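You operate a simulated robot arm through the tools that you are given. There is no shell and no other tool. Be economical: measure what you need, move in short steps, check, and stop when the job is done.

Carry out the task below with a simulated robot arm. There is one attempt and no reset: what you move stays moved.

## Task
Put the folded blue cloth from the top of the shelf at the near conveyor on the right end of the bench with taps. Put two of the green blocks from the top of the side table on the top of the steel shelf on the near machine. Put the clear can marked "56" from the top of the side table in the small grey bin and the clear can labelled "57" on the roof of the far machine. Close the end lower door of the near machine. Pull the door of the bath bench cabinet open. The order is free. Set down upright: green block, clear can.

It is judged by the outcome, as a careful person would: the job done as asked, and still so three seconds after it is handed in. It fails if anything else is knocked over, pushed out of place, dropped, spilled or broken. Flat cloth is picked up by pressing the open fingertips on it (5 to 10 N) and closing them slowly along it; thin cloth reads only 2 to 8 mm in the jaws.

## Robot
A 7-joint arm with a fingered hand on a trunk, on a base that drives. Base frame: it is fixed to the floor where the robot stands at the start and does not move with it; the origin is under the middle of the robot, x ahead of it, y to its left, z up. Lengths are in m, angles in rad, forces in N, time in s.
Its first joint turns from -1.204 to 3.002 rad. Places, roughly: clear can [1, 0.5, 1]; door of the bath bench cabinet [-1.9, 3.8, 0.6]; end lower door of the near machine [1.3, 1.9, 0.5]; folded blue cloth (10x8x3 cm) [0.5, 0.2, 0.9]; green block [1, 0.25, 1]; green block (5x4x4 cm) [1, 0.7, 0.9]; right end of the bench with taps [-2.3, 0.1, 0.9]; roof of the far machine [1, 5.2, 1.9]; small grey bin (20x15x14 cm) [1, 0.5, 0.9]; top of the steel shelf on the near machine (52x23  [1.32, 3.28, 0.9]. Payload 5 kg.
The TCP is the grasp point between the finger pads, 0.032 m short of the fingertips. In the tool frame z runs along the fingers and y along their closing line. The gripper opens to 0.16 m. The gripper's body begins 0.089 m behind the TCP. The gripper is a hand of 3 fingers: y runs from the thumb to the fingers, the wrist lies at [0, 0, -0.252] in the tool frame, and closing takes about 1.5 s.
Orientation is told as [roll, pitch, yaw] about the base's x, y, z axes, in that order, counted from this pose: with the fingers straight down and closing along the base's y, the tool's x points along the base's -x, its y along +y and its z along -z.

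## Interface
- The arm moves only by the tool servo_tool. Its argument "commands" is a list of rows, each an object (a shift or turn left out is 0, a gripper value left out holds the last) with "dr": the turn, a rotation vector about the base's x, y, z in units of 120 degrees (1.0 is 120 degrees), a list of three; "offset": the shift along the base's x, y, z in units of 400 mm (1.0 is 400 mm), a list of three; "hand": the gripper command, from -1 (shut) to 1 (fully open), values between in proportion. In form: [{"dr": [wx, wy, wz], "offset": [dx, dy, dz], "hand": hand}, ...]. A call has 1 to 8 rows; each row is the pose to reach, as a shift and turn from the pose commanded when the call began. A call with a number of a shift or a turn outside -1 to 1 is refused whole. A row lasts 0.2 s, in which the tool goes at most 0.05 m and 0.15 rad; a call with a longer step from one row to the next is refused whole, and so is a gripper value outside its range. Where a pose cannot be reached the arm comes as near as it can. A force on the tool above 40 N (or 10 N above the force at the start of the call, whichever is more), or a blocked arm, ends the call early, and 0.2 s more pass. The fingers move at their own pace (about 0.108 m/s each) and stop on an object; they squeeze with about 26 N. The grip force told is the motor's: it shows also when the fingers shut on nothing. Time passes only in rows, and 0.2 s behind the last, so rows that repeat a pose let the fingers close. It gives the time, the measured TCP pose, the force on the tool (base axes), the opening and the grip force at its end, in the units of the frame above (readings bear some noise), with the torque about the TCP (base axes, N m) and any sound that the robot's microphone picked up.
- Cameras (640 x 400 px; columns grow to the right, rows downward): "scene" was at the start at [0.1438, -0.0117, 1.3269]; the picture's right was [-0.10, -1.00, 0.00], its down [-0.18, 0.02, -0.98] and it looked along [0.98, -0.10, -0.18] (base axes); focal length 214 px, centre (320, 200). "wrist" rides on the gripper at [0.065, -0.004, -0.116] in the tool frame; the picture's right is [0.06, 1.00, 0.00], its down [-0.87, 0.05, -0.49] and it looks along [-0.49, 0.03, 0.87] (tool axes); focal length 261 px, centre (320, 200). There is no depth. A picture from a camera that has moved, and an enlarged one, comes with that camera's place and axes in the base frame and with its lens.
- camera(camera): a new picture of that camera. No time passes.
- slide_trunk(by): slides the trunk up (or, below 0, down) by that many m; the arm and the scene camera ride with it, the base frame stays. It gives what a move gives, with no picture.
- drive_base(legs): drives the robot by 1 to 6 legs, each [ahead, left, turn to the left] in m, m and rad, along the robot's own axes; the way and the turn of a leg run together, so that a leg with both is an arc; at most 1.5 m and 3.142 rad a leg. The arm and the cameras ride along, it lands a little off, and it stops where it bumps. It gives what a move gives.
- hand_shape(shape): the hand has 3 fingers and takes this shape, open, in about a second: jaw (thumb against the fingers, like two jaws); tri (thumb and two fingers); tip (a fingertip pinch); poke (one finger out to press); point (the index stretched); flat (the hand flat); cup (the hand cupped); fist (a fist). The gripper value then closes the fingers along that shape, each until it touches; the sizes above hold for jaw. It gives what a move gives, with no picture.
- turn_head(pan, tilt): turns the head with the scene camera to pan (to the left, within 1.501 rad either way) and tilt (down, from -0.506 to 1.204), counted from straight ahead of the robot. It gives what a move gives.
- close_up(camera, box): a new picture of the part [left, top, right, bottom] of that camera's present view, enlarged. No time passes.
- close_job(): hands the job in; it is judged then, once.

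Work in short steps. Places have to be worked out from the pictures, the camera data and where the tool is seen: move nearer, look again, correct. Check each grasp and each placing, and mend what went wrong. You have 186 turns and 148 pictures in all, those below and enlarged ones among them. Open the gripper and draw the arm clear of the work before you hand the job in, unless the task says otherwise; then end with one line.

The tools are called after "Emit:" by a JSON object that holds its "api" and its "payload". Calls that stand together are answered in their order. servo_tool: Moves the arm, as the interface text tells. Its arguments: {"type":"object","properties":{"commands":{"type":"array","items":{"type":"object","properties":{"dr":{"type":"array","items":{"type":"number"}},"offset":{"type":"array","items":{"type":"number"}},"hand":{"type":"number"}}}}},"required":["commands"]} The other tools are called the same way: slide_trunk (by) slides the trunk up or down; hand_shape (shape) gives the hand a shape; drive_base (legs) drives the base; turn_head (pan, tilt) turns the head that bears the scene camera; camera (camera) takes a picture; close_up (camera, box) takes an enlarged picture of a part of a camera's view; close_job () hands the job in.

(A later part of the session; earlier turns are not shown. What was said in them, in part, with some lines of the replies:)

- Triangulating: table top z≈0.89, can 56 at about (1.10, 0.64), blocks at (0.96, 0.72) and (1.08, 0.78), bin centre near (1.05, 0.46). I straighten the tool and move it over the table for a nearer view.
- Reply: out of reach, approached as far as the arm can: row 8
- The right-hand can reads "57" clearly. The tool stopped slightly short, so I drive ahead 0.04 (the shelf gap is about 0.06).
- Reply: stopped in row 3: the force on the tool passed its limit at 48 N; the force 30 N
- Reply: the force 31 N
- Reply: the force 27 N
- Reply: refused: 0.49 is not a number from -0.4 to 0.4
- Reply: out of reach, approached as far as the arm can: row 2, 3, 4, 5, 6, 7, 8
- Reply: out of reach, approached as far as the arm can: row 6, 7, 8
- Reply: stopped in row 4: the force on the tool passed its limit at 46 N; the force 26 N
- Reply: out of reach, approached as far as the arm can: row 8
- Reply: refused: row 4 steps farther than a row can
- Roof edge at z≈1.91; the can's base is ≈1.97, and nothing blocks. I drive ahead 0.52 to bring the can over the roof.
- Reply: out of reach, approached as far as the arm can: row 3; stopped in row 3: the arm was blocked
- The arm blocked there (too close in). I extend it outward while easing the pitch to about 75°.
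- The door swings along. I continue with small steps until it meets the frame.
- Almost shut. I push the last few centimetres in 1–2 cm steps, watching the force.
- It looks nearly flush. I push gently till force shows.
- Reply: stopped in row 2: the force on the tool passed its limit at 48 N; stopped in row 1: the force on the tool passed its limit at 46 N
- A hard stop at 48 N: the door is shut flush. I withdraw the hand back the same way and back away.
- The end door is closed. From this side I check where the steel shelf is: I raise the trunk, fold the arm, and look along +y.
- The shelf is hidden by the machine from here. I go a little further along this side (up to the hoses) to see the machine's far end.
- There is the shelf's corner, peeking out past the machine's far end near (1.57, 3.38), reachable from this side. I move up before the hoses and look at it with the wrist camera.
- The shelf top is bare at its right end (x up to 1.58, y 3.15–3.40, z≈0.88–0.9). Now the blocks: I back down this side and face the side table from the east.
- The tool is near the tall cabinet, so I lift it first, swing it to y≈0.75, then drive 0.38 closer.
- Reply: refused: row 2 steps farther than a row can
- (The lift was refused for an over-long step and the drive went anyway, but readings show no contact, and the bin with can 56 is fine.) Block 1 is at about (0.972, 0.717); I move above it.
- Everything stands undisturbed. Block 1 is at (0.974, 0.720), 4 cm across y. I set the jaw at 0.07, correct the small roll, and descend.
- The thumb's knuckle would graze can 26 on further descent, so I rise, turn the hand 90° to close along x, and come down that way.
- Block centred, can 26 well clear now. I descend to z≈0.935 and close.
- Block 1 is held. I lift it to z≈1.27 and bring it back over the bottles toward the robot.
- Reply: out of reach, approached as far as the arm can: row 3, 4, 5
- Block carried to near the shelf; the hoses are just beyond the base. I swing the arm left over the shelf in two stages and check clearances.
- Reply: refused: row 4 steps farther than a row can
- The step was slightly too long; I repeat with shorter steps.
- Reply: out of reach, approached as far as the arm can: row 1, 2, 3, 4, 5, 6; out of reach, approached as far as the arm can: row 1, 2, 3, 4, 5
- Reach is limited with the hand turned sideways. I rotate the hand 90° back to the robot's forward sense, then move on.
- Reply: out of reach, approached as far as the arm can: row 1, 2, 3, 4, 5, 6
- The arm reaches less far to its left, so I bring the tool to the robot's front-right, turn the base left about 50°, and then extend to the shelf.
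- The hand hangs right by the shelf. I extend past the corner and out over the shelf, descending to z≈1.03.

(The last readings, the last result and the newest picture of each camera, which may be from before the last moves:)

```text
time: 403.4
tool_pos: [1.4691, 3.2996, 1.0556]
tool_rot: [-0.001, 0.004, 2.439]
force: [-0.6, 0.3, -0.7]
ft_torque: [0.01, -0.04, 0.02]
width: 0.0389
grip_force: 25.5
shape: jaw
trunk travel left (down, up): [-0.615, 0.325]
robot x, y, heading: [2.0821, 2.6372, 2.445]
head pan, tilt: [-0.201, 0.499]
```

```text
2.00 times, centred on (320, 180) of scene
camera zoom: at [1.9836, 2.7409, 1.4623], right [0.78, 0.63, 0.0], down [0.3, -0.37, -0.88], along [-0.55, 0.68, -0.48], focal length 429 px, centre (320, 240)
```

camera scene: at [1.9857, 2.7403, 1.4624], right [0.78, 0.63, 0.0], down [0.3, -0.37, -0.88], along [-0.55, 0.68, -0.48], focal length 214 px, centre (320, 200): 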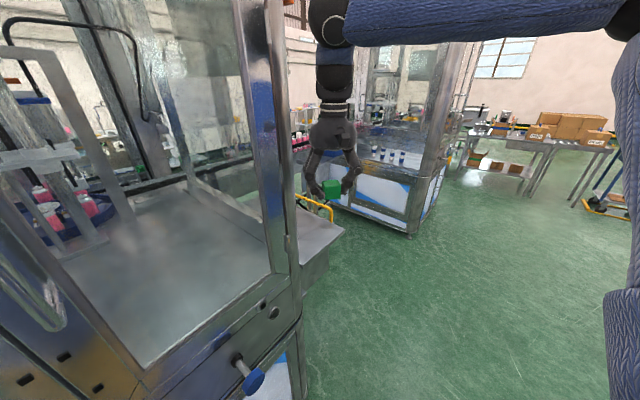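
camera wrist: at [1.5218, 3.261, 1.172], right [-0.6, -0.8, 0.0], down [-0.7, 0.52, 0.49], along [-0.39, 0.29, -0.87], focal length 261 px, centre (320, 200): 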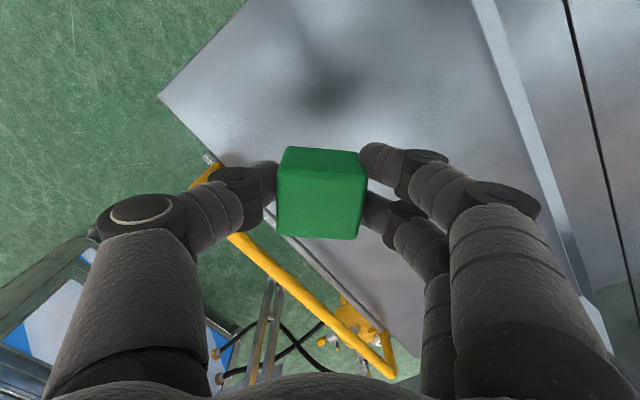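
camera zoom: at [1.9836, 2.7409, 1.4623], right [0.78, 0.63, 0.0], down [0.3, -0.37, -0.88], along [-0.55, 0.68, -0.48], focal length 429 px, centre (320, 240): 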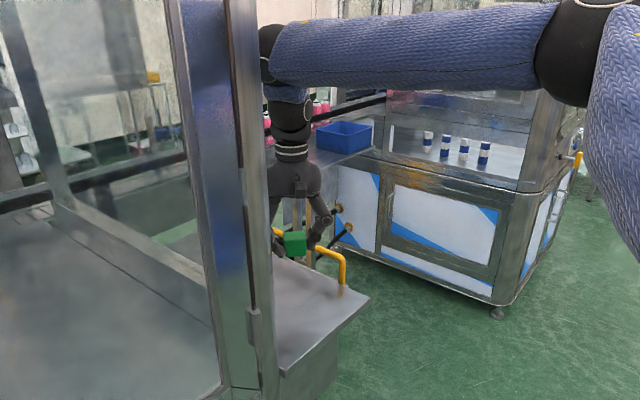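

The block's landing spot is well inside the shelf top. I lower toward contact.

Emit:
{"api": "servo_tool", "payload": {"commands": [{"offset": [-0.02, -0.02, -0.09]}, {"offset": [-0.03, -0.03, -0.18]}, {"offset": [-0.03, -0.03, -0.25]}]}}

Emit:
{"api": "servo_tool", "payload": {"commands": [{"offset": [0, 0, -0.015]}, {"offset": [0, 0, -0.03]}, {"offset": [0, 0, -0.04]}]}}

```text
time: 404.2
tool_pos: [1.4576, 3.2872, 0.957]
tool_rot: [-0.001, 0.005, 2.44]
force: [-0.1, 0.3, -0.6]
ft_torque: [0.01, -0.03, 0.01]
width: 0.0387
grip_force: 25.9
shape: jaw
trunk travel left (down, up): [-0.615, 0.325]
robot x, y, heading: [2.0813, 2.6423, 2.45]
head pan, tilt: [-0.201, 0.499]
```

```text
time: 405.0
tool_pos: [1.4589, 3.2861, 0.9401]
tool_rot: [-0.003, 0.003, 2.438]
force: [0.2, 0.6, 0.0]
ft_torque: [-0.01, -0.01, 0.02]
width: 0.0384
grip_force: 25.5
shape: jaw
trunk travel left (down, up): [-0.615, 0.325]
robot x, y, heading: [2.0791, 2.6375, 2.452]
head pan, tilt: [-0.201, 0.499]
```

Emit:
{"api": "servo_tool", "payload": {"commands": [{"offset": [0, 0, -0.01]}, {"offset": [0, 0, -0.02]}]}}

Emit:
{"api": "servo_tool", "payload": {"commands": [{"offset": [0, 0, -0.01]}, {"offset": [0, 0, -0.02]}]}}

```text
time: 405.6
tool_pos: [1.459, 3.2847, 0.9349]
tool_rot: [0.0, 0.0, 2.44]
force: [0.2, 2.5, 12.6]
ft_torque: [-0.03, 0.01, 0.01]
width: 0.0389
grip_force: 25.6
shape: jaw
trunk travel left (down, up): [-0.615, 0.325]
robot x, y, heading: [2.0834, 2.636, 2.452]
head pan, tilt: [-0.201, 0.499]
```

```text
time: 406.1
tool_pos: [1.4588, 3.2856, 0.9344]
tool_rot: [0.0, -0.003, 2.44]
force: [6.3, -3.1, 22.2]
ft_torque: [-0.06, -0.12, 0.01]
width: 0.0417
grip_force: 26.2
shape: jaw
trunk travel left (down, up): [-0.615, 0.325]
robot x, y, heading: [2.0773, 2.6378, 2.449]
head pan, tilt: [-0.201, 0.499]
stopped in row 2: the force on the tool passed its limit at 44 N (the readings are from after the stop); the commanded pose is now the measured one
```

Contact: the block is on the shelf at TCP z≈0.935. I open and rise straight up.

Emit:
{"api": "servo_tool", "payload": {"commands": [{"hand": -0.4}, {"hand": -0.15}, {"hand": 0.0}, {"hand": 0.0}, {"offset": [0, 0, 0.08]}, {"offset": [0, 0, 0.18]}, {"offset": [0, 0, 0.29]}, {"offset": [0, 0, 0.4]}]}}

Emit:
{"api": "camera", "payload": {"camera": "wrist"}}

```text
time: 407.9
tool_pos: [1.4578, 3.2835, 1.0915]
tool_rot: [0.001, 0.0, 2.44]
force: [0.6, -0.3, 0.7]
ft_torque: [0.0, 0.0, -0.02]
width: 0.0794
grip_force: 0.1
shape: jaw
trunk travel left (down, up): [-0.615, 0.325]
robot x, y, heading: [2.0788, 2.6397, 2.449]
head pan, tilt: [-0.201, 0.499]
```

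```text
32 pictures are left
camera wrist: at [1.5103, 3.2448, 1.2076], right [-0.6, -0.8, 0.0], down [-0.7, 0.52, 0.49], along [-0.4, 0.29, -0.87], focal length 261 px, centre (320, 200)
```

wrist: 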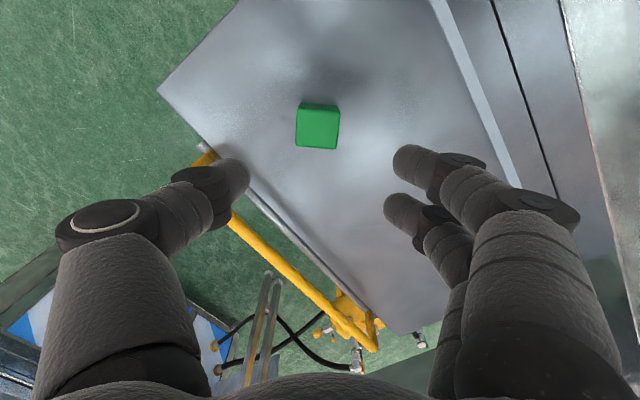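

Block 1 stands on the shelf. I retrace: retract past the corner, turn back, and return to the side table for the second block.

Emit:
{"api": "servo_tool", "payload": {"commands": [{"offset": [0.09, 0, 0.05]}, {"offset": [0.18, 0, 0.11]}, {"offset": [0.28, 0, 0.16]}, {"offset": [0.38, -0.02, 0.21]}, {"offset": [0.46, -0.08, 0.27]}, {"offset": [0.54, -0.16, 0.32]}, {"offset": [0.58, -0.26, 0.37]}, {"offset": [0.6, -0.34, 0.43]}]}}

Emit:
{"api": "drive_base", "payload": {"legs": [[0, 0, -0.878], [-0.93, 0, 0], [-0.93, 0, 0], [0, 0, 1.571], [0.33, 0, 0]]}}

Emit:
{"api": "camera", "payload": {"camera": "wrist"}}

```text
time: 409.7
tool_pos: [1.6993, 3.1489, 1.2624]
tool_rot: [0.0, -0.002, 2.438]
force: [-0.1, -0.2, 0.2]
ft_torque: [0.03, 0.03, -0.01]
width: 0.0795
grip_force: 0.0
shape: jaw
trunk travel left (down, up): [-0.615, 0.325]
robot x, y, heading: [2.0816, 2.6387, 2.447]
head pan, tilt: [-0.201, 0.499]
```

```text
time: 426.9
tool_pos: [1.1313, 0.9279, 1.2619]
tool_rot: [0.002, 0.001, 3.127]
force: [0.8, -0.5, 0.1]
ft_torque: [0.01, -0.01, -0.01]
width: 0.0794
grip_force: 0.0
shape: jaw
trunk travel left (down, up): [-0.615, 0.325]
robot x, y, heading: [1.7517, 0.7799, 3.136]
head pan, tilt: [-0.201, 0.499]
```

```text
31 pictures are left
camera wrist: at [1.1955, 0.9324, 1.378], right [0.05, -1.0, 0.0], down [-0.87, -0.04, 0.49], along [-0.49, -0.03, -0.87], focal length 261 px, centre (320, 200)
```

wrist: 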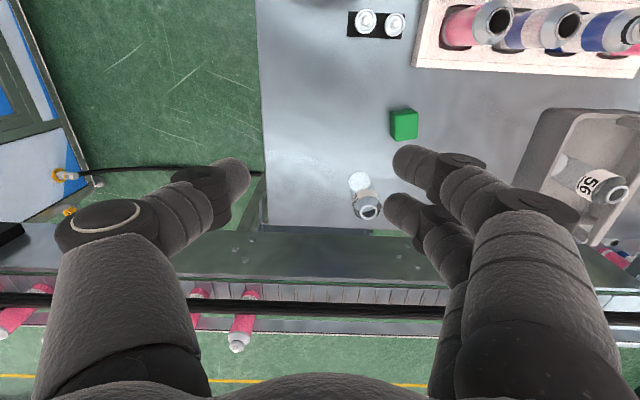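

Block 2 is at about (1.099, 0.784) with room on both y-sides. I move above it with the present hand orientation.

Emit:
{"api": "servo_tool", "payload": {"commands": [{"offset": [-0.02, -0.1, -0.02]}, {"offset": [-0.04, -0.2, -0.06]}, {"offset": [-0.07, -0.3, -0.1]}, {"offset": [-0.08, -0.36, -0.18]}, {"offset": [-0.08, -0.36, -0.29]}, {"offset": [-0.08, -0.36, -0.4]}, {"offset": [-0.08, -0.36, -0.5]}]}}

Emit:
{"api": "camera", "payload": {"camera": "wrist"}}

Emit:
{"api": "turn_head", "payload": {"pan": 0.0, "tilt": 0.55}}

Emit:
{"api": "close_up", "payload": {"camera": "scene", "box": [200, 120, 460, 300]}}

```text
time: 428.5
tool_pos: [1.0993, 0.7861, 1.0614]
tool_rot: [0.002, 0.0, 3.13]
force: [0.0, -0.1, 0.3]
ft_torque: [0.0, -0.01, 0.01]
width: 0.0795
grip_force: 0.2
shape: jaw
trunk travel left (down, up): [-0.615, 0.325]
robot x, y, heading: [1.7475, 0.7756, 3.14]
head pan, tilt: [-0.201, 0.499]
```

```text
30 pictures are left
camera wrist: at [1.1641, 0.7894, 1.1786], right [0.05, -1.0, 0.0], down [-0.87, -0.04, 0.49], along [-0.49, -0.03, -0.87], focal length 261 px, centre (320, 200)
```

wrist: 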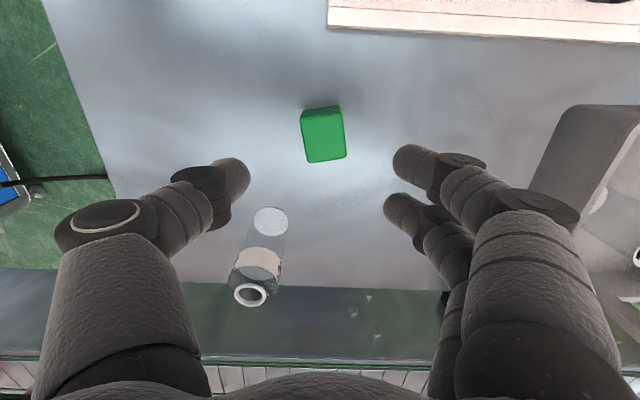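

```text
time: 429.3
tool_pos: [1.0996, 0.7854, 1.064]
tool_rot: [0.001, -0.002, 3.131]
force: [-0.1, -0.5, 0.3]
ft_torque: [-0.01, -0.06, 0.0]
width: 0.0796
grip_force: 0.1
shape: jaw
trunk travel left (down, up): [-0.615, 0.325]
robot x, y, heading: [1.7519, 0.7768, 3.139]
head pan, tilt: [0.0, 0.55]
```

```text
2.22 times, centred on (330, 210) of scene
camera zoom: at [1.6118, 0.776, 1.4579], right [0.0, 1.0, 0.0], down [0.52, 0.0, -0.85], along [-0.85, 0.0, -0.52], focal length 477 px, centre (298, 178)
```

zoom: 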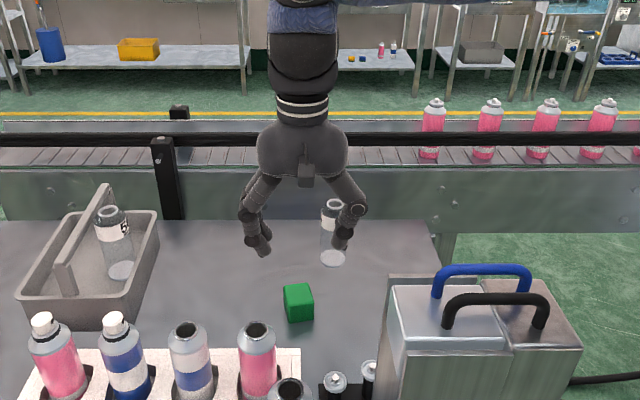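

Block 2 at (1.098, 0.781), hand clear of can 26 and the rack. I descend and close.

Emit:
{"api": "servo_tool", "payload": {"commands": [{"offset": [-0.003, -0.01, -0.1]}, {"offset": [-0.003, -0.01, -0.2]}, {"offset": [-0.003, -0.01, -0.27]}, {"offset": [-0.003, -0.01, -0.32]}]}}

Emit:
{"api": "servo_tool", "payload": {"commands": [{"hand": -1}, {"hand": -1}, {"hand": -1}, {"hand": -1}, {"hand": -1}]}}

Emit:
{"api": "camera", "payload": {"camera": "wrist"}}

```text
time: 430.3
tool_pos: [1.0975, 0.7809, 0.9334]
tool_rot: [0.001, -0.003, 3.129]
force: [-0.5, 0.9, 0.4]
ft_torque: [0.0, -0.01, 0.02]
width: 0.0797
grip_force: 0.1
shape: jaw
trunk travel left (down, up): [-0.615, 0.325]
robot x, y, heading: [1.7507, 0.7747, 3.138]
head pan, tilt: [0.0, 0.55]
```

```text
time: 431.5
tool_pos: [1.0973, 0.7813, 0.9338]
tool_rot: [-0.001, -0.002, 3.128]
force: [-0.3, 1.0, 0.0]
ft_torque: [0.01, -0.01, 0.0]
width: 0.0357
grip_force: 25.5
shape: jaw
trunk travel left (down, up): [-0.615, 0.325]
robot x, y, heading: [1.7527, 0.7779, 3.141]
head pan, tilt: [0.0, 0.55]
```

```text
28 pictures are left
camera wrist: at [1.1635, 0.7849, 1.0504], right [0.05, -1.0, 0.0], down [-0.87, -0.04, 0.49], along [-0.49, -0.03, -0.87], focal length 261 px, centre (320, 200)
```

wrist: 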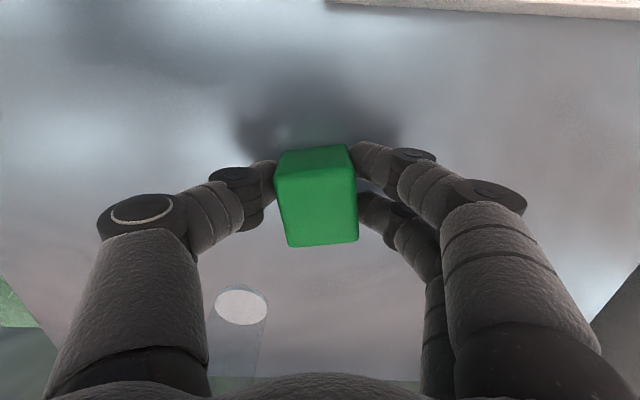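

Gripped. I lift, bring it to the same carry position as before, and drive the same way back to the shelf.

Emit:
{"api": "servo_tool", "payload": {"commands": [{"offset": [0, 0, 0.12]}, {"offset": [0, 0, 0.24]}, {"offset": [0, 0, 0.36]}, {"offset": [0, 0, 0.48]}, {"offset": [0, 0, 0.6]}, {"offset": [0.02, 0.08, 0.68]}, {"offset": [0.04, 0.18, 0.74]}, {"offset": [0.06, 0.28, 0.79]}]}}

Emit:
{"api": "drive_base", "payload": {"legs": [[-0.33, 0, 0], [0, 0, -1.571], [1.3, 0, 0], [0.56, 0, 0]]}}

```text
time: 433.3
tool_pos: [1.1224, 0.8949, 1.2512]
tool_rot: [0.002, -0.001, 3.129]
force: [0.5, -0.1, -0.5]
ft_torque: [-0.04, 0.06, 0.0]
width: 0.0355
grip_force: 26.5
shape: jaw
trunk travel left (down, up): [-0.615, 0.325]
robot x, y, heading: [1.7513, 0.7766, 3.137]
head pan, tilt: [0.0, 0.55]
```

```text
time: 448.2
tool_pos: [2.1749, 3.2692, 1.2506]
tool_rot: [0.001, -0.002, 1.569]
force: [-0.7, -0.1, -0.1]
ft_torque: [-0.01, -0.01, 0.02]
width: 0.0351
grip_force: 25.7
shape: jaw
trunk travel left (down, up): [-0.615, 0.325]
robot x, y, heading: [2.066, 2.6394, 1.578]
head pan, tilt: [0.0, 0.55]
```

I shift the tool a bit right for corner clearance, then turn the base to face the shelf and look.

Emit:
{"api": "servo_tool", "payload": {"commands": [{"offset": [0.1, 0, 0.02]}, {"offset": [0.16, 0, 0.02]}]}}

Emit:
{"api": "drive_base", "payload": {"legs": [[0, 0, 0.87]]}}

Emit:
{"api": "servo_tool", "payload": {"commands": [{"offset": [0, 0.11, -0.04]}, {"offset": [-0.02, 0.2, -0.1]}, {"offset": [-0.1, 0.26, -0.16]}, {"offset": [-0.19, 0.28, -0.22]}, {"offset": [-0.27, 0.28, -0.3]}, {"offset": [-0.33, 0.28, -0.4]}, {"offset": [-0.37, 0.28, -0.5]}]}}

Emit:
{"api": "camera", "payload": {"camera": "wrist"}}

```text
time: 448.8
tool_pos: [2.2387, 3.2693, 1.2578]
tool_rot: [0.002, -0.004, 1.568]
force: [-0.1, -0.1, -0.1]
ft_torque: [-0.01, 0.0, -0.03]
width: 0.0353
grip_force: 25.7
shape: jaw
trunk travel left (down, up): [-0.615, 0.325]
robot x, y, heading: [2.0669, 2.6411, 1.58]
head pan, tilt: [0.0, 0.55]
```

```text
time: 451.4
tool_pos: [1.6946, 3.1766, 1.2586]
tool_rot: [-0.001, -0.002, 2.439]
force: [0.2, 0.0, -1.3]
ft_torque: [0.05, -0.02, -0.05]
width: 0.0353
grip_force: 26.4
shape: jaw
trunk travel left (down, up): [-0.615, 0.325]
robot x, y, heading: [2.069, 2.6397, 2.451]
head pan, tilt: [0.0, 0.55]
```

```text
time: 453.0
tool_pos: [1.547, 3.2897, 1.0573]
tool_rot: [0.001, 0.001, 2.44]
force: [0.1, 0.0, -1.3]
ft_torque: [-0.02, -0.01, 0.01]
width: 0.035
grip_force: 26.1
shape: jaw
trunk travel left (down, up): [-0.615, 0.325]
robot x, y, heading: [2.0628, 2.6386, 2.453]
head pan, tilt: [0.0, 0.55]
```

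```text
27 pictures are left
camera wrist: at [1.5996, 3.2511, 1.1724], right [-0.6, -0.8, 0.0], down [-0.7, 0.52, 0.49], along [-0.4, 0.29, -0.87], focal length 261 px, centre (320, 200)
```

wrist: 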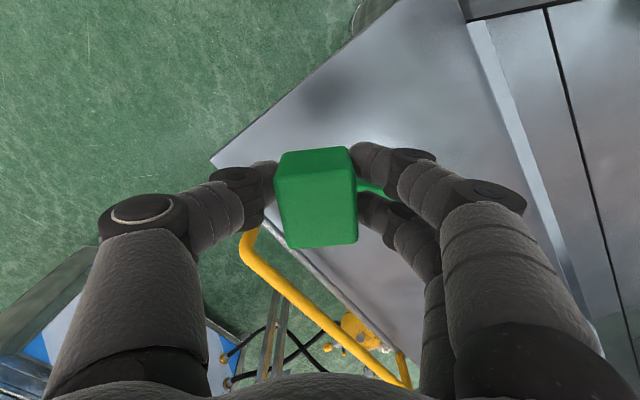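

Block 1 sits just behind, and my landing spot is clear. I shift slightly toward the machine side and lower to contact.

Emit:
{"api": "servo_tool", "payload": {"commands": [{"offset": [-0.01, -0.07, -0.04]}, {"offset": [-0.012, -0.075, -0.14]}, {"offset": [-0.012, -0.075, -0.24]}, {"offset": [-0.012, -0.075, -0.285]}]}}

Emit:
{"api": "servo_tool", "payload": {"commands": [{"offset": [0, 0, -0.01]}, {"offset": [0, 0, -0.02]}]}}

```text
time: 454.0
tool_pos: [1.5413, 3.2591, 0.944]
tool_rot: [0.002, -0.002, 2.44]
force: [-0.7, -0.7, -0.3]
ft_torque: [-0.03, 0.01, 0.02]
width: 0.0349
grip_force: 26.1
shape: jaw
trunk travel left (down, up): [-0.615, 0.325]
robot x, y, heading: [2.0653, 2.6385, 2.45]
head pan, tilt: [0.0, 0.55]
```

```text
time: 454.6
tool_pos: [1.5423, 3.2577, 0.936]
tool_rot: [0.001, 0.001, 2.44]
force: [0.0, -0.7, 0.0]
ft_torque: [0.01, -0.01, -0.02]
width: 0.0351
grip_force: 26.0
shape: jaw
trunk travel left (down, up): [-0.615, 0.325]
robot x, y, heading: [2.0687, 2.6405, 2.45]
head pan, tilt: [0.0, 0.55]
```

Emit:
{"api": "servo_tool", "payload": {"commands": [{"offset": [0, 0, -0.006]}, {"offset": [0, 0, -0.012]}]}}

Emit:
{"api": "servo_tool", "payload": {"commands": [{"offset": [0, 0, -0.006]}]}}

```text
time: 455.2
tool_pos: [1.5427, 3.2596, 0.9327]
tool_rot: [0.001, -0.003, 2.44]
force: [1.2, -0.1, 11.4]
ft_torque: [-0.01, 0.01, 0.02]
width: 0.0352
grip_force: 25.7
shape: jaw
trunk travel left (down, up): [-0.615, 0.325]
robot x, y, heading: [2.0689, 2.635, 2.448]
head pan, tilt: [0.0, 0.55]
```

```text
time: 455.6
tool_pos: [1.5415, 3.258, 0.9323]
tool_rot: [0.001, -0.005, 2.442]
force: [-1.7, 3.4, 30.2]
ft_torque: [0.32, -0.23, 0.08]
width: 0.0367
grip_force: 26.8
shape: jaw
trunk travel left (down, up): [-0.615, 0.325]
robot x, y, heading: [2.0681, 2.6386, 2.448]
head pan, tilt: [0.0, 0.55]
```

Contact felt. I open and rise straight up, then check both blocks.

Emit:
{"api": "servo_tool", "payload": {"commands": [{"hand": -0.4}, {"hand": -0.2}, {"hand": -0.1}, {"hand": -0.1}, {"offset": [0, 0, 0.08]}, {"offset": [0, 0, 0.18]}, {"offset": [0, 0, 0.29]}, {"offset": [0, 0, 0.4]}]}}

Emit:
{"api": "camera", "payload": {"camera": "wrist"}}

```text
time: 457.4
tool_pos: [1.5437, 3.2574, 1.0902]
tool_rot: [0.0, -0.001, 2.44]
force: [-0.1, 0.3, 0.5]
ft_torque: [0.02, -0.01, 0.03]
width: 0.0715
grip_force: 0.0
shape: jaw
trunk travel left (down, up): [-0.615, 0.325]
robot x, y, heading: [2.0674, 2.6369, 2.447]
head pan, tilt: [0.0, 0.55]
```

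```text
26 pictures are left
camera wrist: at [1.5965, 3.2186, 1.2058], right [-0.6, -0.8, 0.0], down [-0.7, 0.52, 0.49], along [-0.4, 0.29, -0.87], focal length 261 px, centre (320, 200)
```

wrist: 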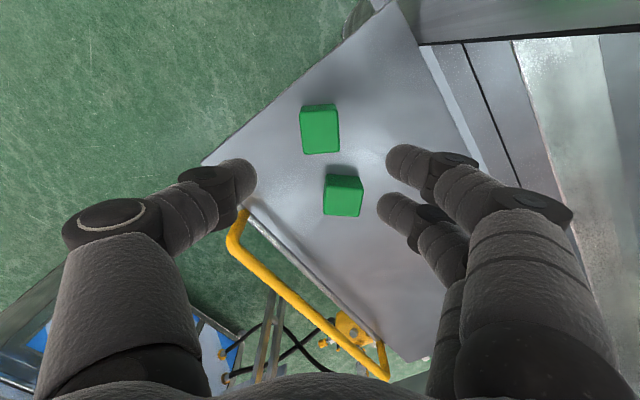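

Both green blocks stand on the steel shelf. Now the cloth: I retract past the corner and drive back around to the front of the conveyor.

Emit:
{"api": "servo_tool", "payload": {"commands": [{"offset": [0.08, 0, 0.06]}, {"offset": [0.16, 0, 0.13]}, {"offset": [0.24, -0.01, 0.2]}, {"offset": [0.31, -0.05, 0.27]}, {"offset": [0.36, -0.12, 0.34]}, {"offset": [0.38, -0.2, 0.41]}, {"offset": [0.4, -0.26, 0.48]}]}}

Emit:
{"api": "drive_base", "payload": {"legs": [[0, 0, -0.876], [-1.3, 0, 0], [-1.3, 0, 0], [-1.33, 0, 0], [0, 1.25, 0], [0, 1.2, 0]]}}

Emit:
{"api": "drive_base", "payload": {"legs": [[0, 0, -1.573], [0, 1.3, 0]]}}

Emit:
{"api": "turn_head", "payload": {"pan": 0.1, "tilt": 0.6}}

Emit:
{"api": "camera", "payload": {"camera": "scene"}}

```text
time: 459.0
tool_pos: [1.7041, 3.1542, 1.2819]
tool_rot: [0.0, -0.001, 2.441]
force: [-0.4, -0.5, 0.5]
ft_torque: [0.04, 0.03, 0.0]
width: 0.0715
grip_force: 0.1
shape: jaw
trunk travel left (down, up): [-0.615, 0.325]
robot x, y, heading: [2.0679, 2.6388, 2.45]
head pan, tilt: [0.0, 0.55]
```

```text
time: 491.8
tool_pos: [-0.1966, -0.6759, 1.2803]
tool_rot: [-0.001, -0.002, 1.55]
force: [0.2, 1.0, -1.1]
ft_torque: [0.0, -0.01, 0.0]
width: 0.0716
grip_force: 0.0
shape: jaw
trunk travel left (down, up): [-0.615, 0.325]
robot x, y, heading: [-0.3712, -1.2814, 1.56]
head pan, tilt: [0.0, 0.55]
```

```text
time: 502.2
tool_pos: [0.2547, -0.1548, 1.2813]
tool_rot: [0.001, -0.004, -0.019]
force: [0.0, 0.3, -0.1]
ft_torque: [0.0, 0.02, -0.01]
width: 0.0712
grip_force: 0.1
shape: jaw
trunk travel left (down, up): [-0.615, 0.325]
robot x, y, heading: [-0.3515, 0.0167, -0.008]
head pan, tilt: [0.0, 0.55]
```

```text
time: 502.8
tool_pos: [0.2547, -0.1564, 1.2807]
tool_rot: [0.002, -0.001, -0.02]
force: [0.3, -0.2, 0.7]
ft_torque: [0.01, 0.01, 0.01]
width: 0.0713
grip_force: 0.1
shape: jaw
trunk travel left (down, up): [-0.615, 0.325]
robot x, y, heading: [-0.3516, 0.0124, -0.006]
head pan, tilt: [0.099, 0.6]
```

```text
25 pictures are left
camera scene: at [-0.2141, 0.0202, 1.4534], right [0.09, -1.0, 0.0], down [-0.56, -0.05, -0.83], along [0.82, 0.08, -0.56], focal length 214 px, centre (320, 200)
```

scene: 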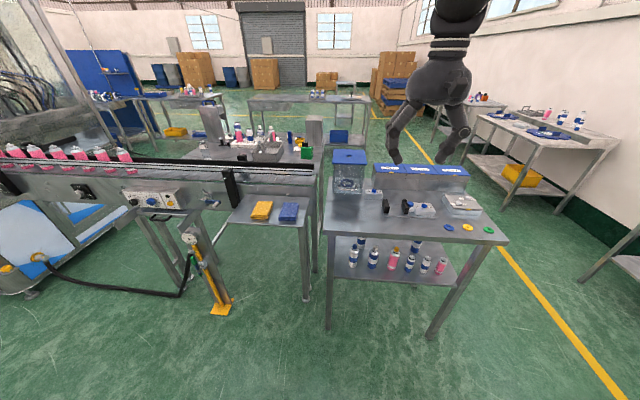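

The cloth is at about (0.49, 0.22). I drive 0.15 ahead, bring the tool over it, and look straight down.

Emit:
{"api": "drive_base", "payload": {"legs": [[0.15, 0.05, 0]]}}

Emit:
{"api": "servo_tool", "payload": {"commands": [{"offset": [0.02, 0.11, 0], "hand": 0.6}, {"offset": [0.04, 0.22, 0]}, {"offset": [0.06, 0.33, 0]}, {"offset": [0.08, 0.44, 0]}, {"offset": [0.1, 0.55, -0.02]}, {"offset": [0.13, 0.66, -0.06]}, {"offset": [0.16, 0.76, -0.1]}, {"offset": [0.18, 0.81, -0.2]}]}}

Emit:
{"api": "camera", "payload": {"camera": "wrist"}}

```text
time: 504.3
tool_pos: [0.4083, -0.1049, 1.2794]
tool_rot: [0.001, 0.0, -0.016]
force: [0.7, 0.3, 0.0]
ft_torque: [0.0, 0.07, -0.01]
width: 0.0718
grip_force: 0.1
shape: jaw
trunk travel left (down, up): [-0.615, 0.325]
robot x, y, heading: [-0.2021, 0.0628, -0.013]
head pan, tilt: [0.099, 0.6]
```

```text
time: 506.1
tool_pos: [0.4828, 0.2163, 1.1986]
tool_rot: [0.001, 0.002, -0.018]
force: [0.2, -0.3, 0.8]
ft_torque: [-0.01, 0.06, -0.02]
width: 0.1277
grip_force: 0.1
shape: jaw
trunk travel left (down, up): [-0.615, 0.325]
robot x, y, heading: [-0.2004, 0.0617, -0.008]
head pan, tilt: [0.099, 0.6]
```

```text
24 pictures are left
camera wrist: at [0.4168, 0.2142, 1.3147], right [-0.04, 1.0, 0.0], down [0.87, 0.04, 0.49], along [0.49, 0.02, -0.87], focal length 261 px, centre (320, 200)
```

wrist: 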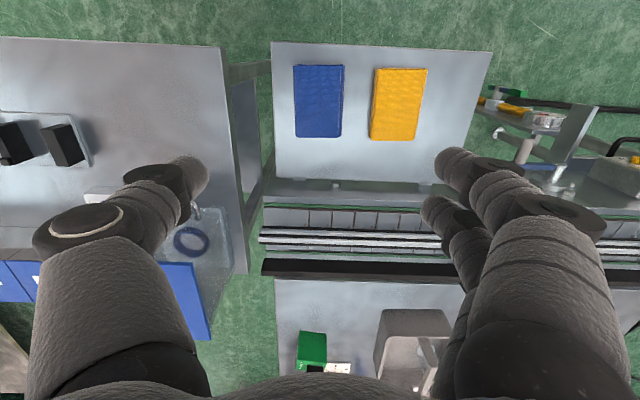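

The cloth is centred under the hand (x 0.481, y 0.213; 8 cm across y) with a 4 cm gap to the yellow one. I narrow to 0.115 and descend astride it.

Emit:
{"api": "servo_tool", "payload": {"commands": [{"offset": [-0.005, -0.006, -0.11], "hand": 0.42, "dr": [0, 0, 0.008]}, {"offset": [-0.005, -0.006, -0.22], "dr": [0, 0, 0.008]}, {"offset": [-0.005, -0.006, -0.33], "dr": [0, 0, 0.008]}, {"offset": [-0.005, -0.006, -0.44], "dr": [0, 0, 0.008]}, {"offset": [-0.005, -0.006, -0.55], "dr": [0, 0, 0.008]}, {"offset": [-0.005, -0.006, -0.64], "dr": [0, 0, 0.008]}]}}

Emit:
{"api": "camera", "payload": {"camera": "wrist"}}

```text
time: 507.5
tool_pos: [0.478, 0.2167, 0.9444]
tool_rot: [0.002, 0.001, -0.002]
force: [0.7, 0.4, -0.4]
ft_torque: [-0.02, 0.01, 0.03]
width: 0.1141
grip_force: 0.2
shape: jaw
trunk travel left (down, up): [-0.615, 0.325]
robot x, y, heading: [-0.2004, 0.0641, -0.009]
head pan, tilt: [0.099, 0.6]
```

```text
23 pictures are left
camera wrist: at [0.4128, 0.2121, 1.06], right [-0.06, 1.0, 0.0], down [0.87, 0.05, 0.49], along [0.49, 0.03, -0.87], focal length 261 px, centre (320, 200)
```

wrist: 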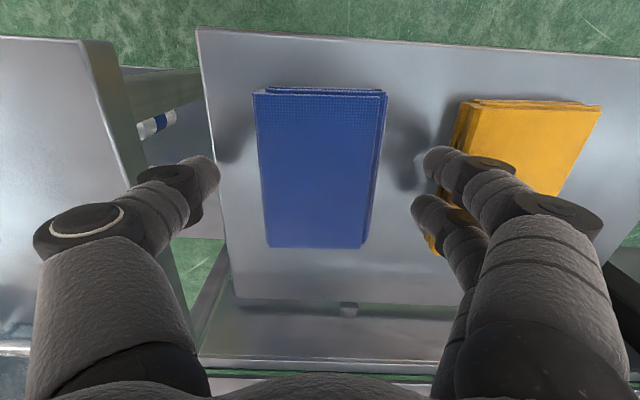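

The finger on the right is near the yellow cloth, so I narrow to 0.097 before lowering to the shelf surface.

Emit:
{"api": "servo_tool", "payload": {"commands": [{"hand": 0.21}, {"hand": 0.21, "offset": [0.01, -0.004, -0.03]}, {"offset": [0.01, -0.004, -0.06]}, {"offset": [0.01, -0.004, -0.085]}]}}

Emit:
{"api": "camera", "payload": {"camera": "wrist"}}

```text
time: 508.2
tool_pos: [0.483, 0.2164, 0.9309]
tool_rot: [0.01, -0.006, 0.0]
force: [-6.7, -1.3, 25.3]
ft_torque: [0.71, 0.46, 0.28]
width: 0.0947
grip_force: 0.0
shape: jaw
trunk travel left (down, up): [-0.615, 0.325]
robot x, y, heading: [-0.1979, 0.0633, -0.004]
head pan, tilt: [0.099, 0.6]
stopped in row 3: the force on the tool passed its limit at 49 N (the readings are from after the stop); the commanded pose is now the measured one
```

```text
22 pictures are left
camera wrist: at [0.4165, 0.2115, 1.0474], right [-0.06, 1.0, 0.01], down [0.87, 0.05, 0.5], along [0.5, 0.04, -0.87], focal length 261 px, centre (320, 200)
```

wrist: 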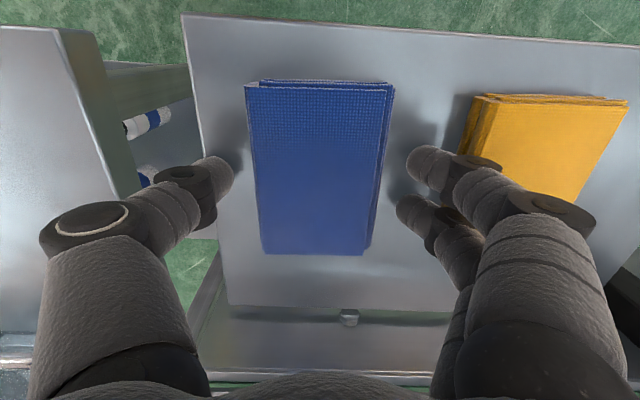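

The fingertips rest on the shelf (z≈0.899). I raise 4 mm and close slowly on the folded cloth.

Emit:
{"api": "servo_tool", "payload": {"commands": [{"offset": [0, 0, 0.01], "hand": 0.15}, {"offset": [0, 0, 0.01], "hand": 0.05}, {"offset": [0, 0, 0.01], "hand": -0.05}, {"offset": [0, 0, 0.01], "hand": -0.2}, {"offset": [0, 0, 0.01], "hand": -0.4}, {"offset": [0, 0, 0.01], "hand": -0.7}, {"offset": [0, 0, 0.01], "hand": -1}, {"offset": [0, 0, 0.01], "hand": -1}]}}

Emit:
{"api": "camera", "payload": {"camera": "wrist"}}

```text
time: 510.0
tool_pos: [0.4827, 0.2141, 0.9323]
tool_rot: [0.005, -0.005, -0.001]
force: [0.9, 0.4, 4.2]
ft_torque: [0.01, 0.04, -0.01]
width: 0.064
grip_force: 25.9
shape: jaw
trunk travel left (down, up): [-0.615, 0.325]
robot x, y, heading: [-0.2027, 0.0644, -0.007]
head pan, tilt: [0.099, 0.6]
```

```text
21 pictures are left
camera wrist: at [0.4171, 0.2111, 1.0486], right [-0.06, 1.0, 0.01], down [0.87, 0.05, 0.5], along [0.5, 0.04, -0.87], focal length 261 px, centre (320, 200)
```

wrist: 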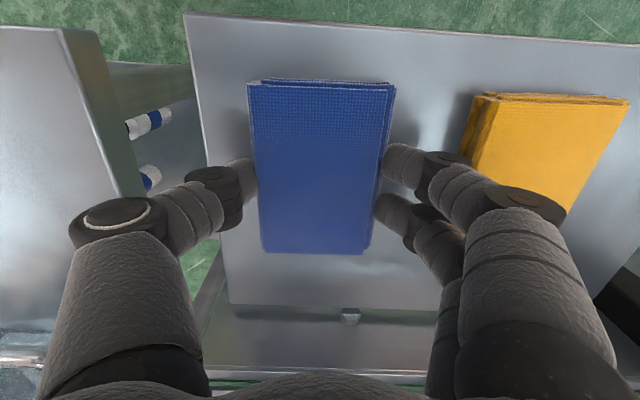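

Firm grip across the cloth. I lift it and check.

Emit:
{"api": "servo_tool", "payload": {"commands": [{"offset": [0, 0, 0.08]}, {"offset": [0, 0, 0.18]}, {"offset": [0, 0, 0.29]}, {"offset": [0, 0, 0.4]}, {"offset": [0, 0, 0.52]}, {"offset": [0, 0, 0.64]}, {"offset": [0, 0, 0.74]}]}}

Emit:
{"api": "camera", "payload": {"camera": "wrist"}}

```text
time: 511.6
tool_pos: [0.4815, 0.2157, 1.2313]
tool_rot: [0.006, -0.008, 0.0]
force: [1.4, -0.2, -0.9]
ft_torque: [-0.01, -0.03, -0.03]
width: 0.0639
grip_force: 25.8
shape: jaw
trunk travel left (down, up): [-0.615, 0.325]
robot x, y, heading: [-0.2007, 0.0639, -0.008]
head pan, tilt: [0.099, 0.6]
```

```text
20 pictures are left
camera wrist: at [0.4166, 0.2109, 1.3462], right [-0.06, 1.0, 0.0], down [0.87, 0.05, 0.5], along [0.5, 0.03, -0.87], focal length 261 px, centre (320, 200)
```

wrist: 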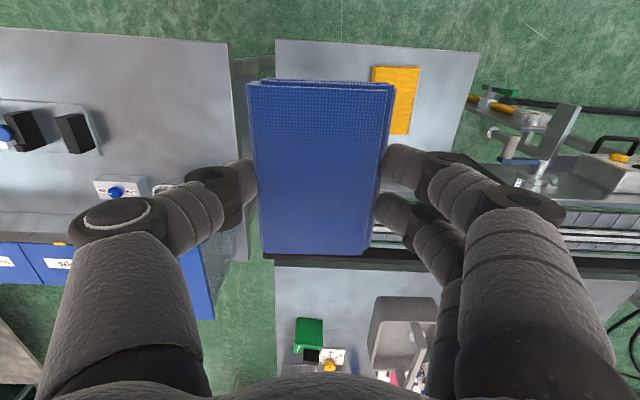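

The cloth is held, folded and flat. I back off, turn round, and look at the bench with taps.

Emit:
{"api": "drive_base", "payload": {"legs": [[-0.4, 0, 0], [0, 0, 1.575], [0, 0, 1.575]]}}

Emit:
{"api": "turn_head", "payload": {"pan": 0.0, "tilt": 0.4}}

Emit:
{"api": "camera", "payload": {"camera": "scene"}}

```text
time: 521.8
tool_pos: [-1.284, -0.0876, 1.2309]
tool_rot: [0.006, -0.005, -3.135]
force: [0.1, 0.6, -0.7]
ft_torque: [0.02, -0.03, -0.01]
width: 0.064
grip_force: 25.9
shape: jaw
trunk travel left (down, up): [-0.615, 0.325]
robot x, y, heading: [-0.5999, 0.0696, -3.139]
head pan, tilt: [0.099, 0.6]
```

```text
time: 522.5
tool_pos: [-1.2835, -0.0882, 1.2304]
tool_rot: [0.005, -0.005, -3.134]
force: [0.6, 0.1, 0.0]
ft_torque: [0.02, -0.01, 0.02]
width: 0.0638
grip_force: 26.5
shape: jaw
trunk travel left (down, up): [-0.615, 0.325]
robot x, y, heading: [-0.6006, 0.0671, -3.142]
head pan, tilt: [0.0, 0.4]
```

```text
19 pictures are left
camera scene: at [-0.7422, 0.0651, 1.4715], right [0.0, 1.0, 0.0], down [0.39, 0.0, -0.92], along [-0.92, 0.0, -0.39], focal length 214 px, centre (320, 200)
```

scene: 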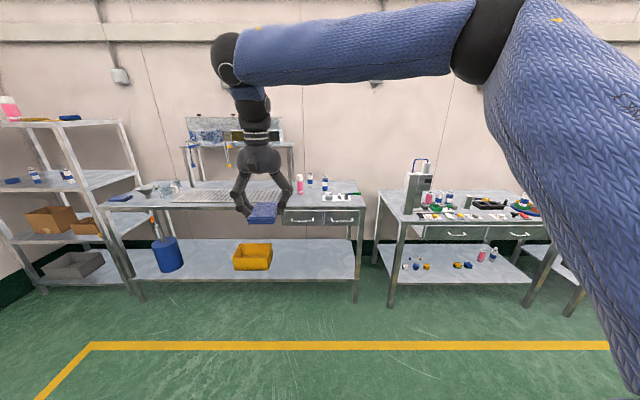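

The taps bench spans y≈-1.2…0.2; its right end is at y≈0.1. I zoom in to find the free spot there.

Emit:
{"api": "close_up", "payload": {"camera": "scene", "box": [220, 150, 380, 250]}}

```text
4.00 times, centred on (300, 200) of scene
camera zoom: at [-0.7422, 0.0651, 1.4715], right [0.0, 1.0, 0.0], down [0.39, 0.0, -0.92], along [-0.92, 0.0, -0.39], focal length 858 px, centre (400, 200)
```

zoom: 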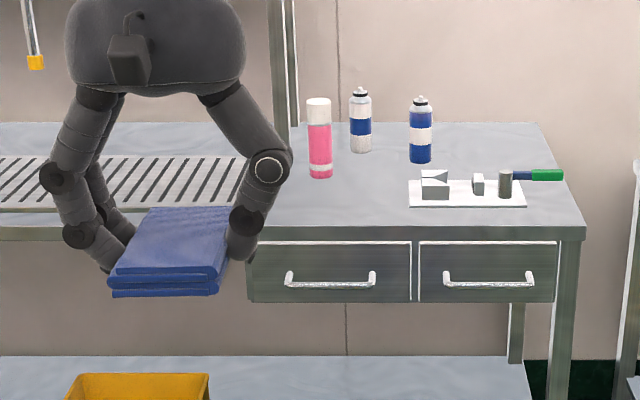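

The free spot is in front of the bottles, between drainboard and white tray: about (-2.065, -0.038). I drive 0.76 ahead and check with the wrist camera.

Emit:
{"api": "drive_base", "payload": {"legs": [[0.76, 0, 0]]}}

Emit:
{"api": "servo_tool", "payload": {"commands": [{"offset": [-0.02, 0.06, -0.08]}, {"offset": [-0.04, 0.12, -0.18]}, {"offset": [-0.05, 0.125, -0.28]}]}}

Emit:
{"api": "camera", "payload": {"camera": "wrist"}}

Emit:
{"api": "turn_head", "payload": {"pan": 0.1, "tilt": 0.6}}

Emit:
{"api": "camera", "payload": {"camera": "scene"}}

```text
time: 526.6
tool_pos: [-2.0387, -0.0843, 1.2291]
tool_rot: [0.006, -0.006, -3.138]
force: [0.2, 0.7, -0.4]
ft_torque: [0.0, -0.03, 0.01]
width: 0.0638
grip_force: 26.0
shape: jaw
trunk travel left (down, up): [-0.615, 0.325]
robot x, y, heading: [-1.3564, 0.0697, 3.142]
head pan, tilt: [0.0, 0.4]
```

```text
time: 527.4
tool_pos: [-2.0592, -0.0356, 1.117]
tool_rot: [0.005, -0.003, -3.139]
force: [-0.3, 0.2, -0.9]
ft_torque: [-0.01, -0.05, -0.04]
width: 0.0634
grip_force: 25.3
shape: jaw
trunk travel left (down, up): [-0.615, 0.325]
robot x, y, heading: [-1.3526, 0.0697, 3.137]
head pan, tilt: [0.0, 0.4]
```

```text
17 pictures are left
camera wrist: at [-1.9938, -0.0293, 1.2322], right [0.07, -1.0, 0.01], down [-0.87, -0.05, 0.5], along [-0.49, -0.04, -0.87], focal length 261 px, centre (320, 200)
```

wrist: 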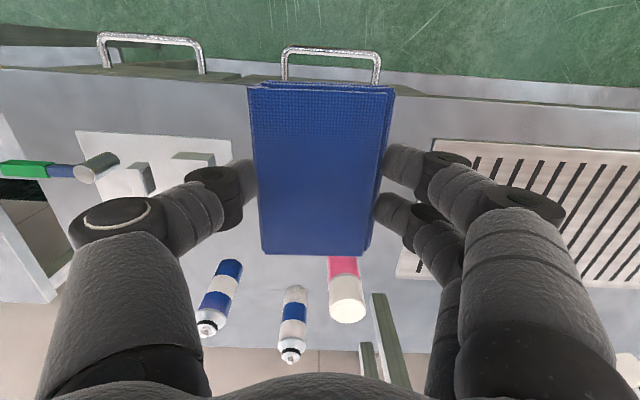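

```text
time: 528.1
tool_pos: [-2.0581, -0.0342, 1.118]
tool_rot: [0.005, -0.004, -3.137]
force: [0.5, -0.8, -1.0]
ft_torque: [-0.02, 0.0, 0.02]
width: 0.0637
grip_force: 26.5
shape: jaw
trunk travel left (down, up): [-0.615, 0.325]
robot x, y, heading: [-1.3544, 0.0687, 3.143]
head pan, tilt: [0.099, 0.6]
```

```text
16 pictures are left
camera scene: at [-1.4925, 0.0583, 1.4534], right [-0.1, 1.0, 0.0], down [0.56, 0.05, -0.83], along [-0.82, -0.08, -0.56], focal length 214 px, centre (320, 200)
```

scene: 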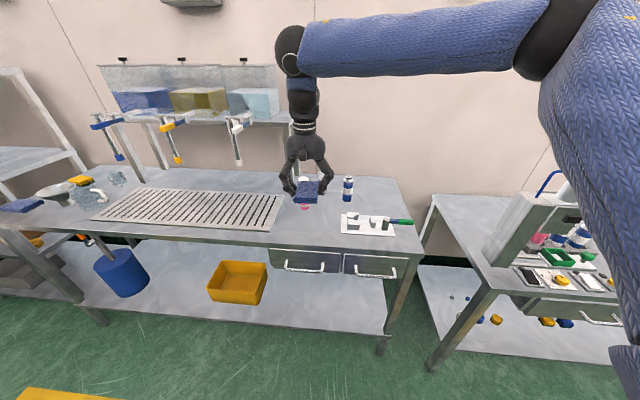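

The front edge is at x≈-2.03, the pink bottle at (-2.207, -0.07), the tray from y≈0.074. I aim for (-2.095, -0.045) so the cloth lies fully on the bench, and lower.

Emit:
{"api": "servo_tool", "payload": {"commands": [{"offset": [-0.06, -0.02, -0.04]}, {"offset": [-0.092, -0.027, -0.14]}, {"offset": [-0.092, -0.027, -0.25]}, {"offset": [-0.092, -0.027, -0.34]}, {"offset": [-0.092, -0.027, -0.4]}]}}

Emit:
{"api": "camera", "payload": {"camera": "wrist"}}

Emit:
{"api": "close_up", "payload": {"camera": "scene", "box": [250, 140, 410, 260]}}

```text
time: 529.3
tool_pos: [-2.0963, -0.0449, 0.9574]
tool_rot: [0.007, -0.006, -3.138]
force: [0.0, 0.0, -0.3]
ft_torque: [-0.04, -0.01, 0.03]
width: 0.0636
grip_force: 26.5
shape: jaw
trunk travel left (down, up): [-0.615, 0.325]
robot x, y, heading: [-1.3574, 0.0678, 3.138]
head pan, tilt: [0.099, 0.6]
```

```text
15 pictures are left
camera wrist: at [-2.0306, -0.0392, 1.0721], right [0.07, -1.0, 0.01], down [-0.87, -0.05, 0.5], along [-0.49, -0.04, -0.87], focal length 261 px, centre (320, 200)
```

wrist: 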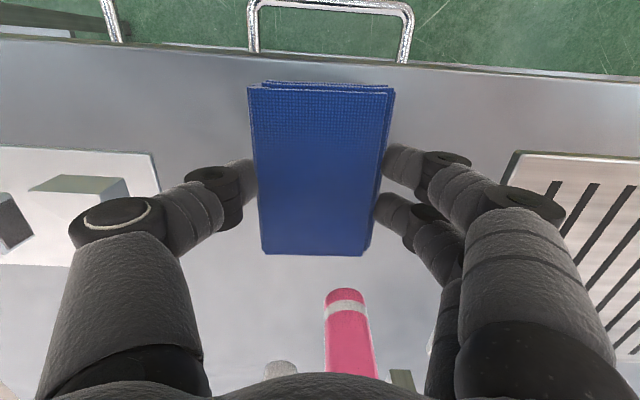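

```text
3.33 times, centred on (330, 200) of scene
camera zoom: at [-1.493, 0.0583, 1.4534], right [-0.1, 1.0, 0.0], down [0.56, 0.05, -0.82], along [-0.82, -0.08, -0.57], focal length 715 px, centre (287, 200)
```

zoom: 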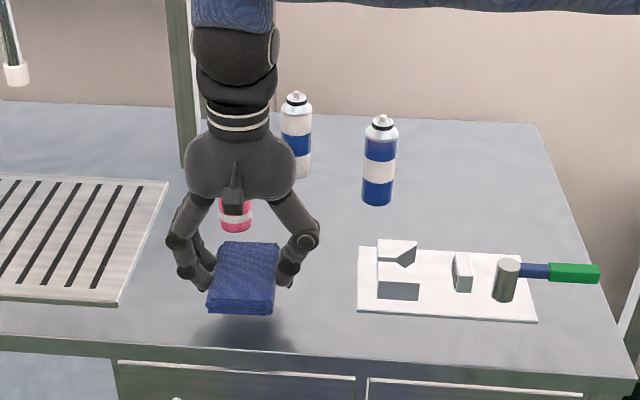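

Good spacing on all sides. I lower in small steps to contact.

Emit:
{"api": "servo_tool", "payload": {"commands": [{"offset": [0, 0, -0.02]}, {"offset": [0, 0, -0.035]}, {"offset": [0, 0, -0.045]}]}}

Emit:
{"api": "servo_tool", "payload": {"commands": [{"offset": [0, 0, -0.01]}, {"offset": [0, 0, -0.02]}]}}

```text
time: 530.1
tool_pos: [-2.0965, -0.0449, 0.9404]
tool_rot: [0.006, -0.007, -3.138]
force: [-0.3, 0.3, 0.7]
ft_torque: [0.01, -0.04, 0.03]
width: 0.0638
grip_force: 26.4
shape: jaw
trunk travel left (down, up): [-0.615, 0.325]
robot x, y, heading: [-1.3587, 0.0673, 3.137]
head pan, tilt: [0.099, 0.6]
```

```text
time: 530.7
tool_pos: [-2.0959, -0.0437, 0.932]
tool_rot: [0.006, -0.004, -3.139]
force: [0.3, 0.1, -0.9]
ft_torque: [0.02, 0.01, 0.0]
width: 0.0636
grip_force: 25.8
shape: jaw
trunk travel left (down, up): [-0.615, 0.325]
robot x, y, heading: [-1.3514, 0.0662, 3.134]
head pan, tilt: [0.099, 0.6]
```

Emit:
{"api": "servo_tool", "payload": {"commands": [{"offset": [0, 0, -0.01]}, {"offset": [0, 0, -0.02]}]}}

Emit:
{"api": "servo_tool", "payload": {"commands": [{"offset": [0, 0, -0.01]}, {"offset": [0, 0, -0.02]}]}}

```text
time: 531.3
tool_pos: [-2.0959, -0.0457, 0.923]
tool_rot: [0.006, -0.007, -3.138]
force: [-0.4, -0.4, -0.3]
ft_torque: [0.0, -0.01, -0.02]
width: 0.0635
grip_force: 27.1
shape: jaw
trunk travel left (down, up): [-0.615, 0.325]
robot x, y, heading: [-1.3503, 0.0668, 3.137]
head pan, tilt: [0.099, 0.6]
```

```text
time: 531.9
tool_pos: [-2.0966, -0.0442, 0.9153]
tool_rot: [0.005, -0.006, -3.139]
force: [-0.3, 0.7, -0.5]
ft_torque: [0.0, 0.0, 0.02]
width: 0.0638
grip_force: 25.6
shape: jaw
trunk travel left (down, up): [-0.615, 0.325]
robot x, y, heading: [-1.3513, 0.0702, 3.136]
head pan, tilt: [0.099, 0.6]
```

No contact yet, so the bench is a bit lower than I assumed; I go on in small steps.

Emit:
{"api": "servo_tool", "payload": {"commands": [{"offset": [0, 0, -0.012]}, {"offset": [0, 0, -0.024]}]}}

Emit:
{"api": "servo_tool", "payload": {"commands": [{"offset": [0, 0, -0.012]}, {"offset": [0, 0, -0.024]}]}}

Emit:
{"api": "close_up", "payload": {"camera": "scene", "box": [270, 170, 370, 240]}}

```text
time: 532.6
tool_pos: [-2.0984, -0.0465, 0.9122]
tool_rot: [0.01, -0.011, -3.138]
force: [2.7, 1.3, 21.7]
ft_torque: [0.64, -0.26, -0.05]
width: 0.0645
grip_force: 26.5
shape: jaw
trunk travel left (down, up): [-0.615, 0.325]
robot x, y, heading: [-1.3523, 0.0714, 3.133]
head pan, tilt: [0.099, 0.6]
stopped in row 2: the force on the tool passed its limit at 42 N (the readings are from after the stop); the commanded pose is now the measured one
```

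```text
time: 533.0
tool_pos: [-2.0981, -0.0459, 0.9121]
tool_rot: [0.013, -0.016, -3.14]
force: [3.9, 2.2, 22.3]
ft_torque: [0.84, -0.36, -0.13]
width: 0.0645
grip_force: 25.5
shape: jaw
trunk travel left (down, up): [-0.615, 0.325]
robot x, y, heading: [-1.3534, 0.0679, 3.141]
head pan, tilt: [0.099, 0.6]
stopped in row 1: the force on the tool passed its limit at 46 N (the readings are from after the stop); the commanded pose is now the measured one
```

```text
5.71 times, centred on (320, 205) of scene
camera zoom: at [-1.4912, 0.0586, 1.4535], right [-0.1, 1.0, 0.0], down [0.56, 0.05, -0.83], along [-0.82, -0.08, -0.56], focal length 1226 px, centre (320, 171)
```

zoom: 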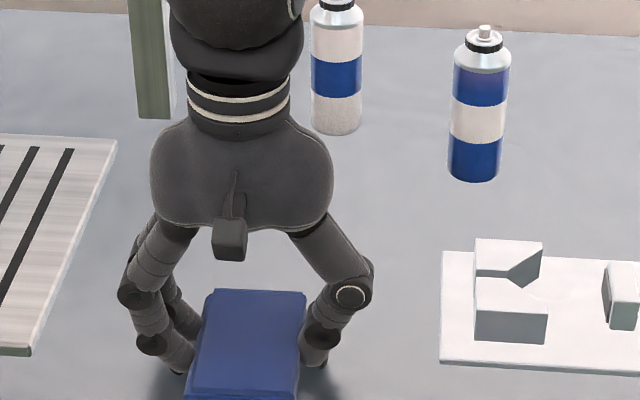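

The cloth rests on the bench. I release modestly and rise.

Emit:
{"api": "servo_tool", "payload": {"commands": [{"offset": [0, 0, 0.003], "hand": -0.1}, {"offset": [0, 0, 0.003], "hand": 0.05}, {"offset": [0, 0, 0.003], "hand": 0.2}, {"offset": [0, 0, 0.003], "hand": 0.2}, {"offset": [0, 0, 0.08]}, {"offset": [0, 0, 0.18]}, {"offset": [0, 0, 0.3]}, {"offset": [0, 0, 0.42]}]}}

Emit:
{"api": "camera", "payload": {"camera": "wrist"}}

```text
time: 534.8
tool_pos: [-2.0982, -0.0469, 1.0787]
tool_rot: [0.012, -0.014, -3.139]
force: [0.5, 1.0, -0.6]
ft_torque: [-0.02, 0.0, 0.0]
width: 0.0958
grip_force: 0.1
shape: jaw
trunk travel left (down, up): [-0.615, 0.325]
robot x, y, heading: [-1.356, 0.067, 3.141]
head pan, tilt: [0.099, 0.6]
```

```text
12 pictures are left
camera wrist: at [-2.0313, -0.0413, 1.1934], right [0.06, -1.0, 0.01], down [-0.86, -0.05, 0.5], along [-0.5, -0.04, -0.86], focal length 261 px, centre (320, 200)
```

wrist: 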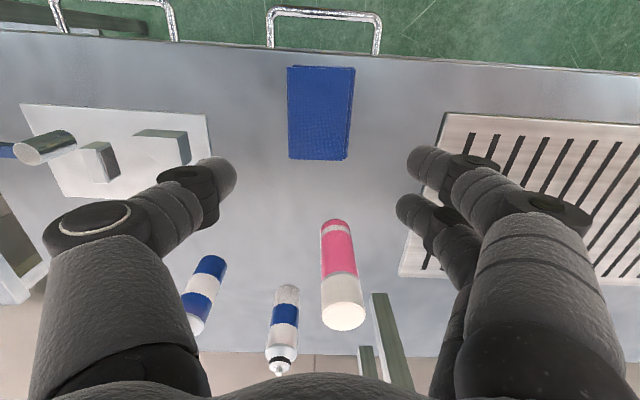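

The cloth lies fully on the bench's right end, nothing else touched. I lift, back away, and turn to check the bath bench door and far machine from afar.

Emit:
{"api": "servo_tool", "payload": {"commands": [{"offset": [0, 0, 0.12]}, {"offset": [0.02, 0, 0.24]}, {"offset": [0.1, 0, 0.32]}, {"offset": [0.2, 0, 0.36]}, {"offset": [0.32, 0, 0.36]}]}}

Emit:
{"api": "drive_base", "payload": {"legs": [[-0.7, 0, 0], [0, 0, -1.6], [1.0, 0, 0]]}}

Emit:
{"api": "turn_head", "payload": {"pan": 0.2, "tilt": 0.15}}

Emit:
{"api": "camera", "payload": {"camera": "scene"}}

```text
time: 536.0
tool_pos: [-1.9693, -0.0467, 1.2224]
tool_rot: [0.013, -0.014, -3.143]
force: [-0.5, -0.1, -0.9]
ft_torque: [-0.03, 0.03, 0.01]
width: 0.0955
grip_force: 0.0
shape: jaw
trunk travel left (down, up): [-0.615, 0.325]
robot x, y, heading: [-1.3595, 0.0688, 3.141]
head pan, tilt: [0.099, 0.6]
```

```text
time: 548.5
tool_pos: [-0.6948, 1.6707, 1.2202]
tool_rot: [0.01, -0.014, 1.533]
force: [-0.2, -0.3, -0.2]
ft_torque: [-0.05, -0.04, 0.02]
width: 0.0955
grip_force: 0.1
shape: jaw
trunk travel left (down, up): [-0.615, 0.325]
robot x, y, heading: [-0.6019, 1.051, 1.527]
head pan, tilt: [0.099, 0.6]
```

```text
time: 549.4
tool_pos: [-0.6951, 1.6694, 1.2203]
tool_rot: [0.011, -0.014, 1.531]
force: [-0.6, 0.0, -0.3]
ft_torque: [-0.07, -0.01, 0.02]
width: 0.0957
grip_force: 0.0
shape: jaw
trunk travel left (down, up): [-0.615, 0.325]
robot x, y, heading: [-0.6038, 1.0514, 1.525]
head pan, tilt: [0.201, 0.15]
```

```text
11 pictures are left
camera scene: at [-0.6146, 1.1901, 1.4948], right [0.99, 0.16, 0.0], down [0.02, -0.15, -0.99], along [-0.16, 0.98, -0.15], focal length 214 px, centre (320, 200)
```

scene: 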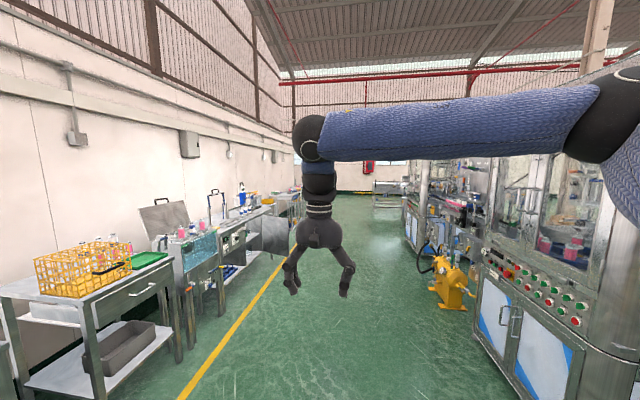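

All is in place: the bath cabinet door still stands open, and the hand is open and clear of the work. I hand the job in.

Emit:
{"api": "close_job", "payload": {}}

```text
The job is handed in.
```

All six tasks were done and the job is handed in: the blue cloth is on the right end of the taps bench, two green blocks stand on the steel shelf, can 56 stands in the grey bin and can 57 on the far machine's roof, the near machine's end lower door is shut, and the bath bench cabinet door is open about 70°.
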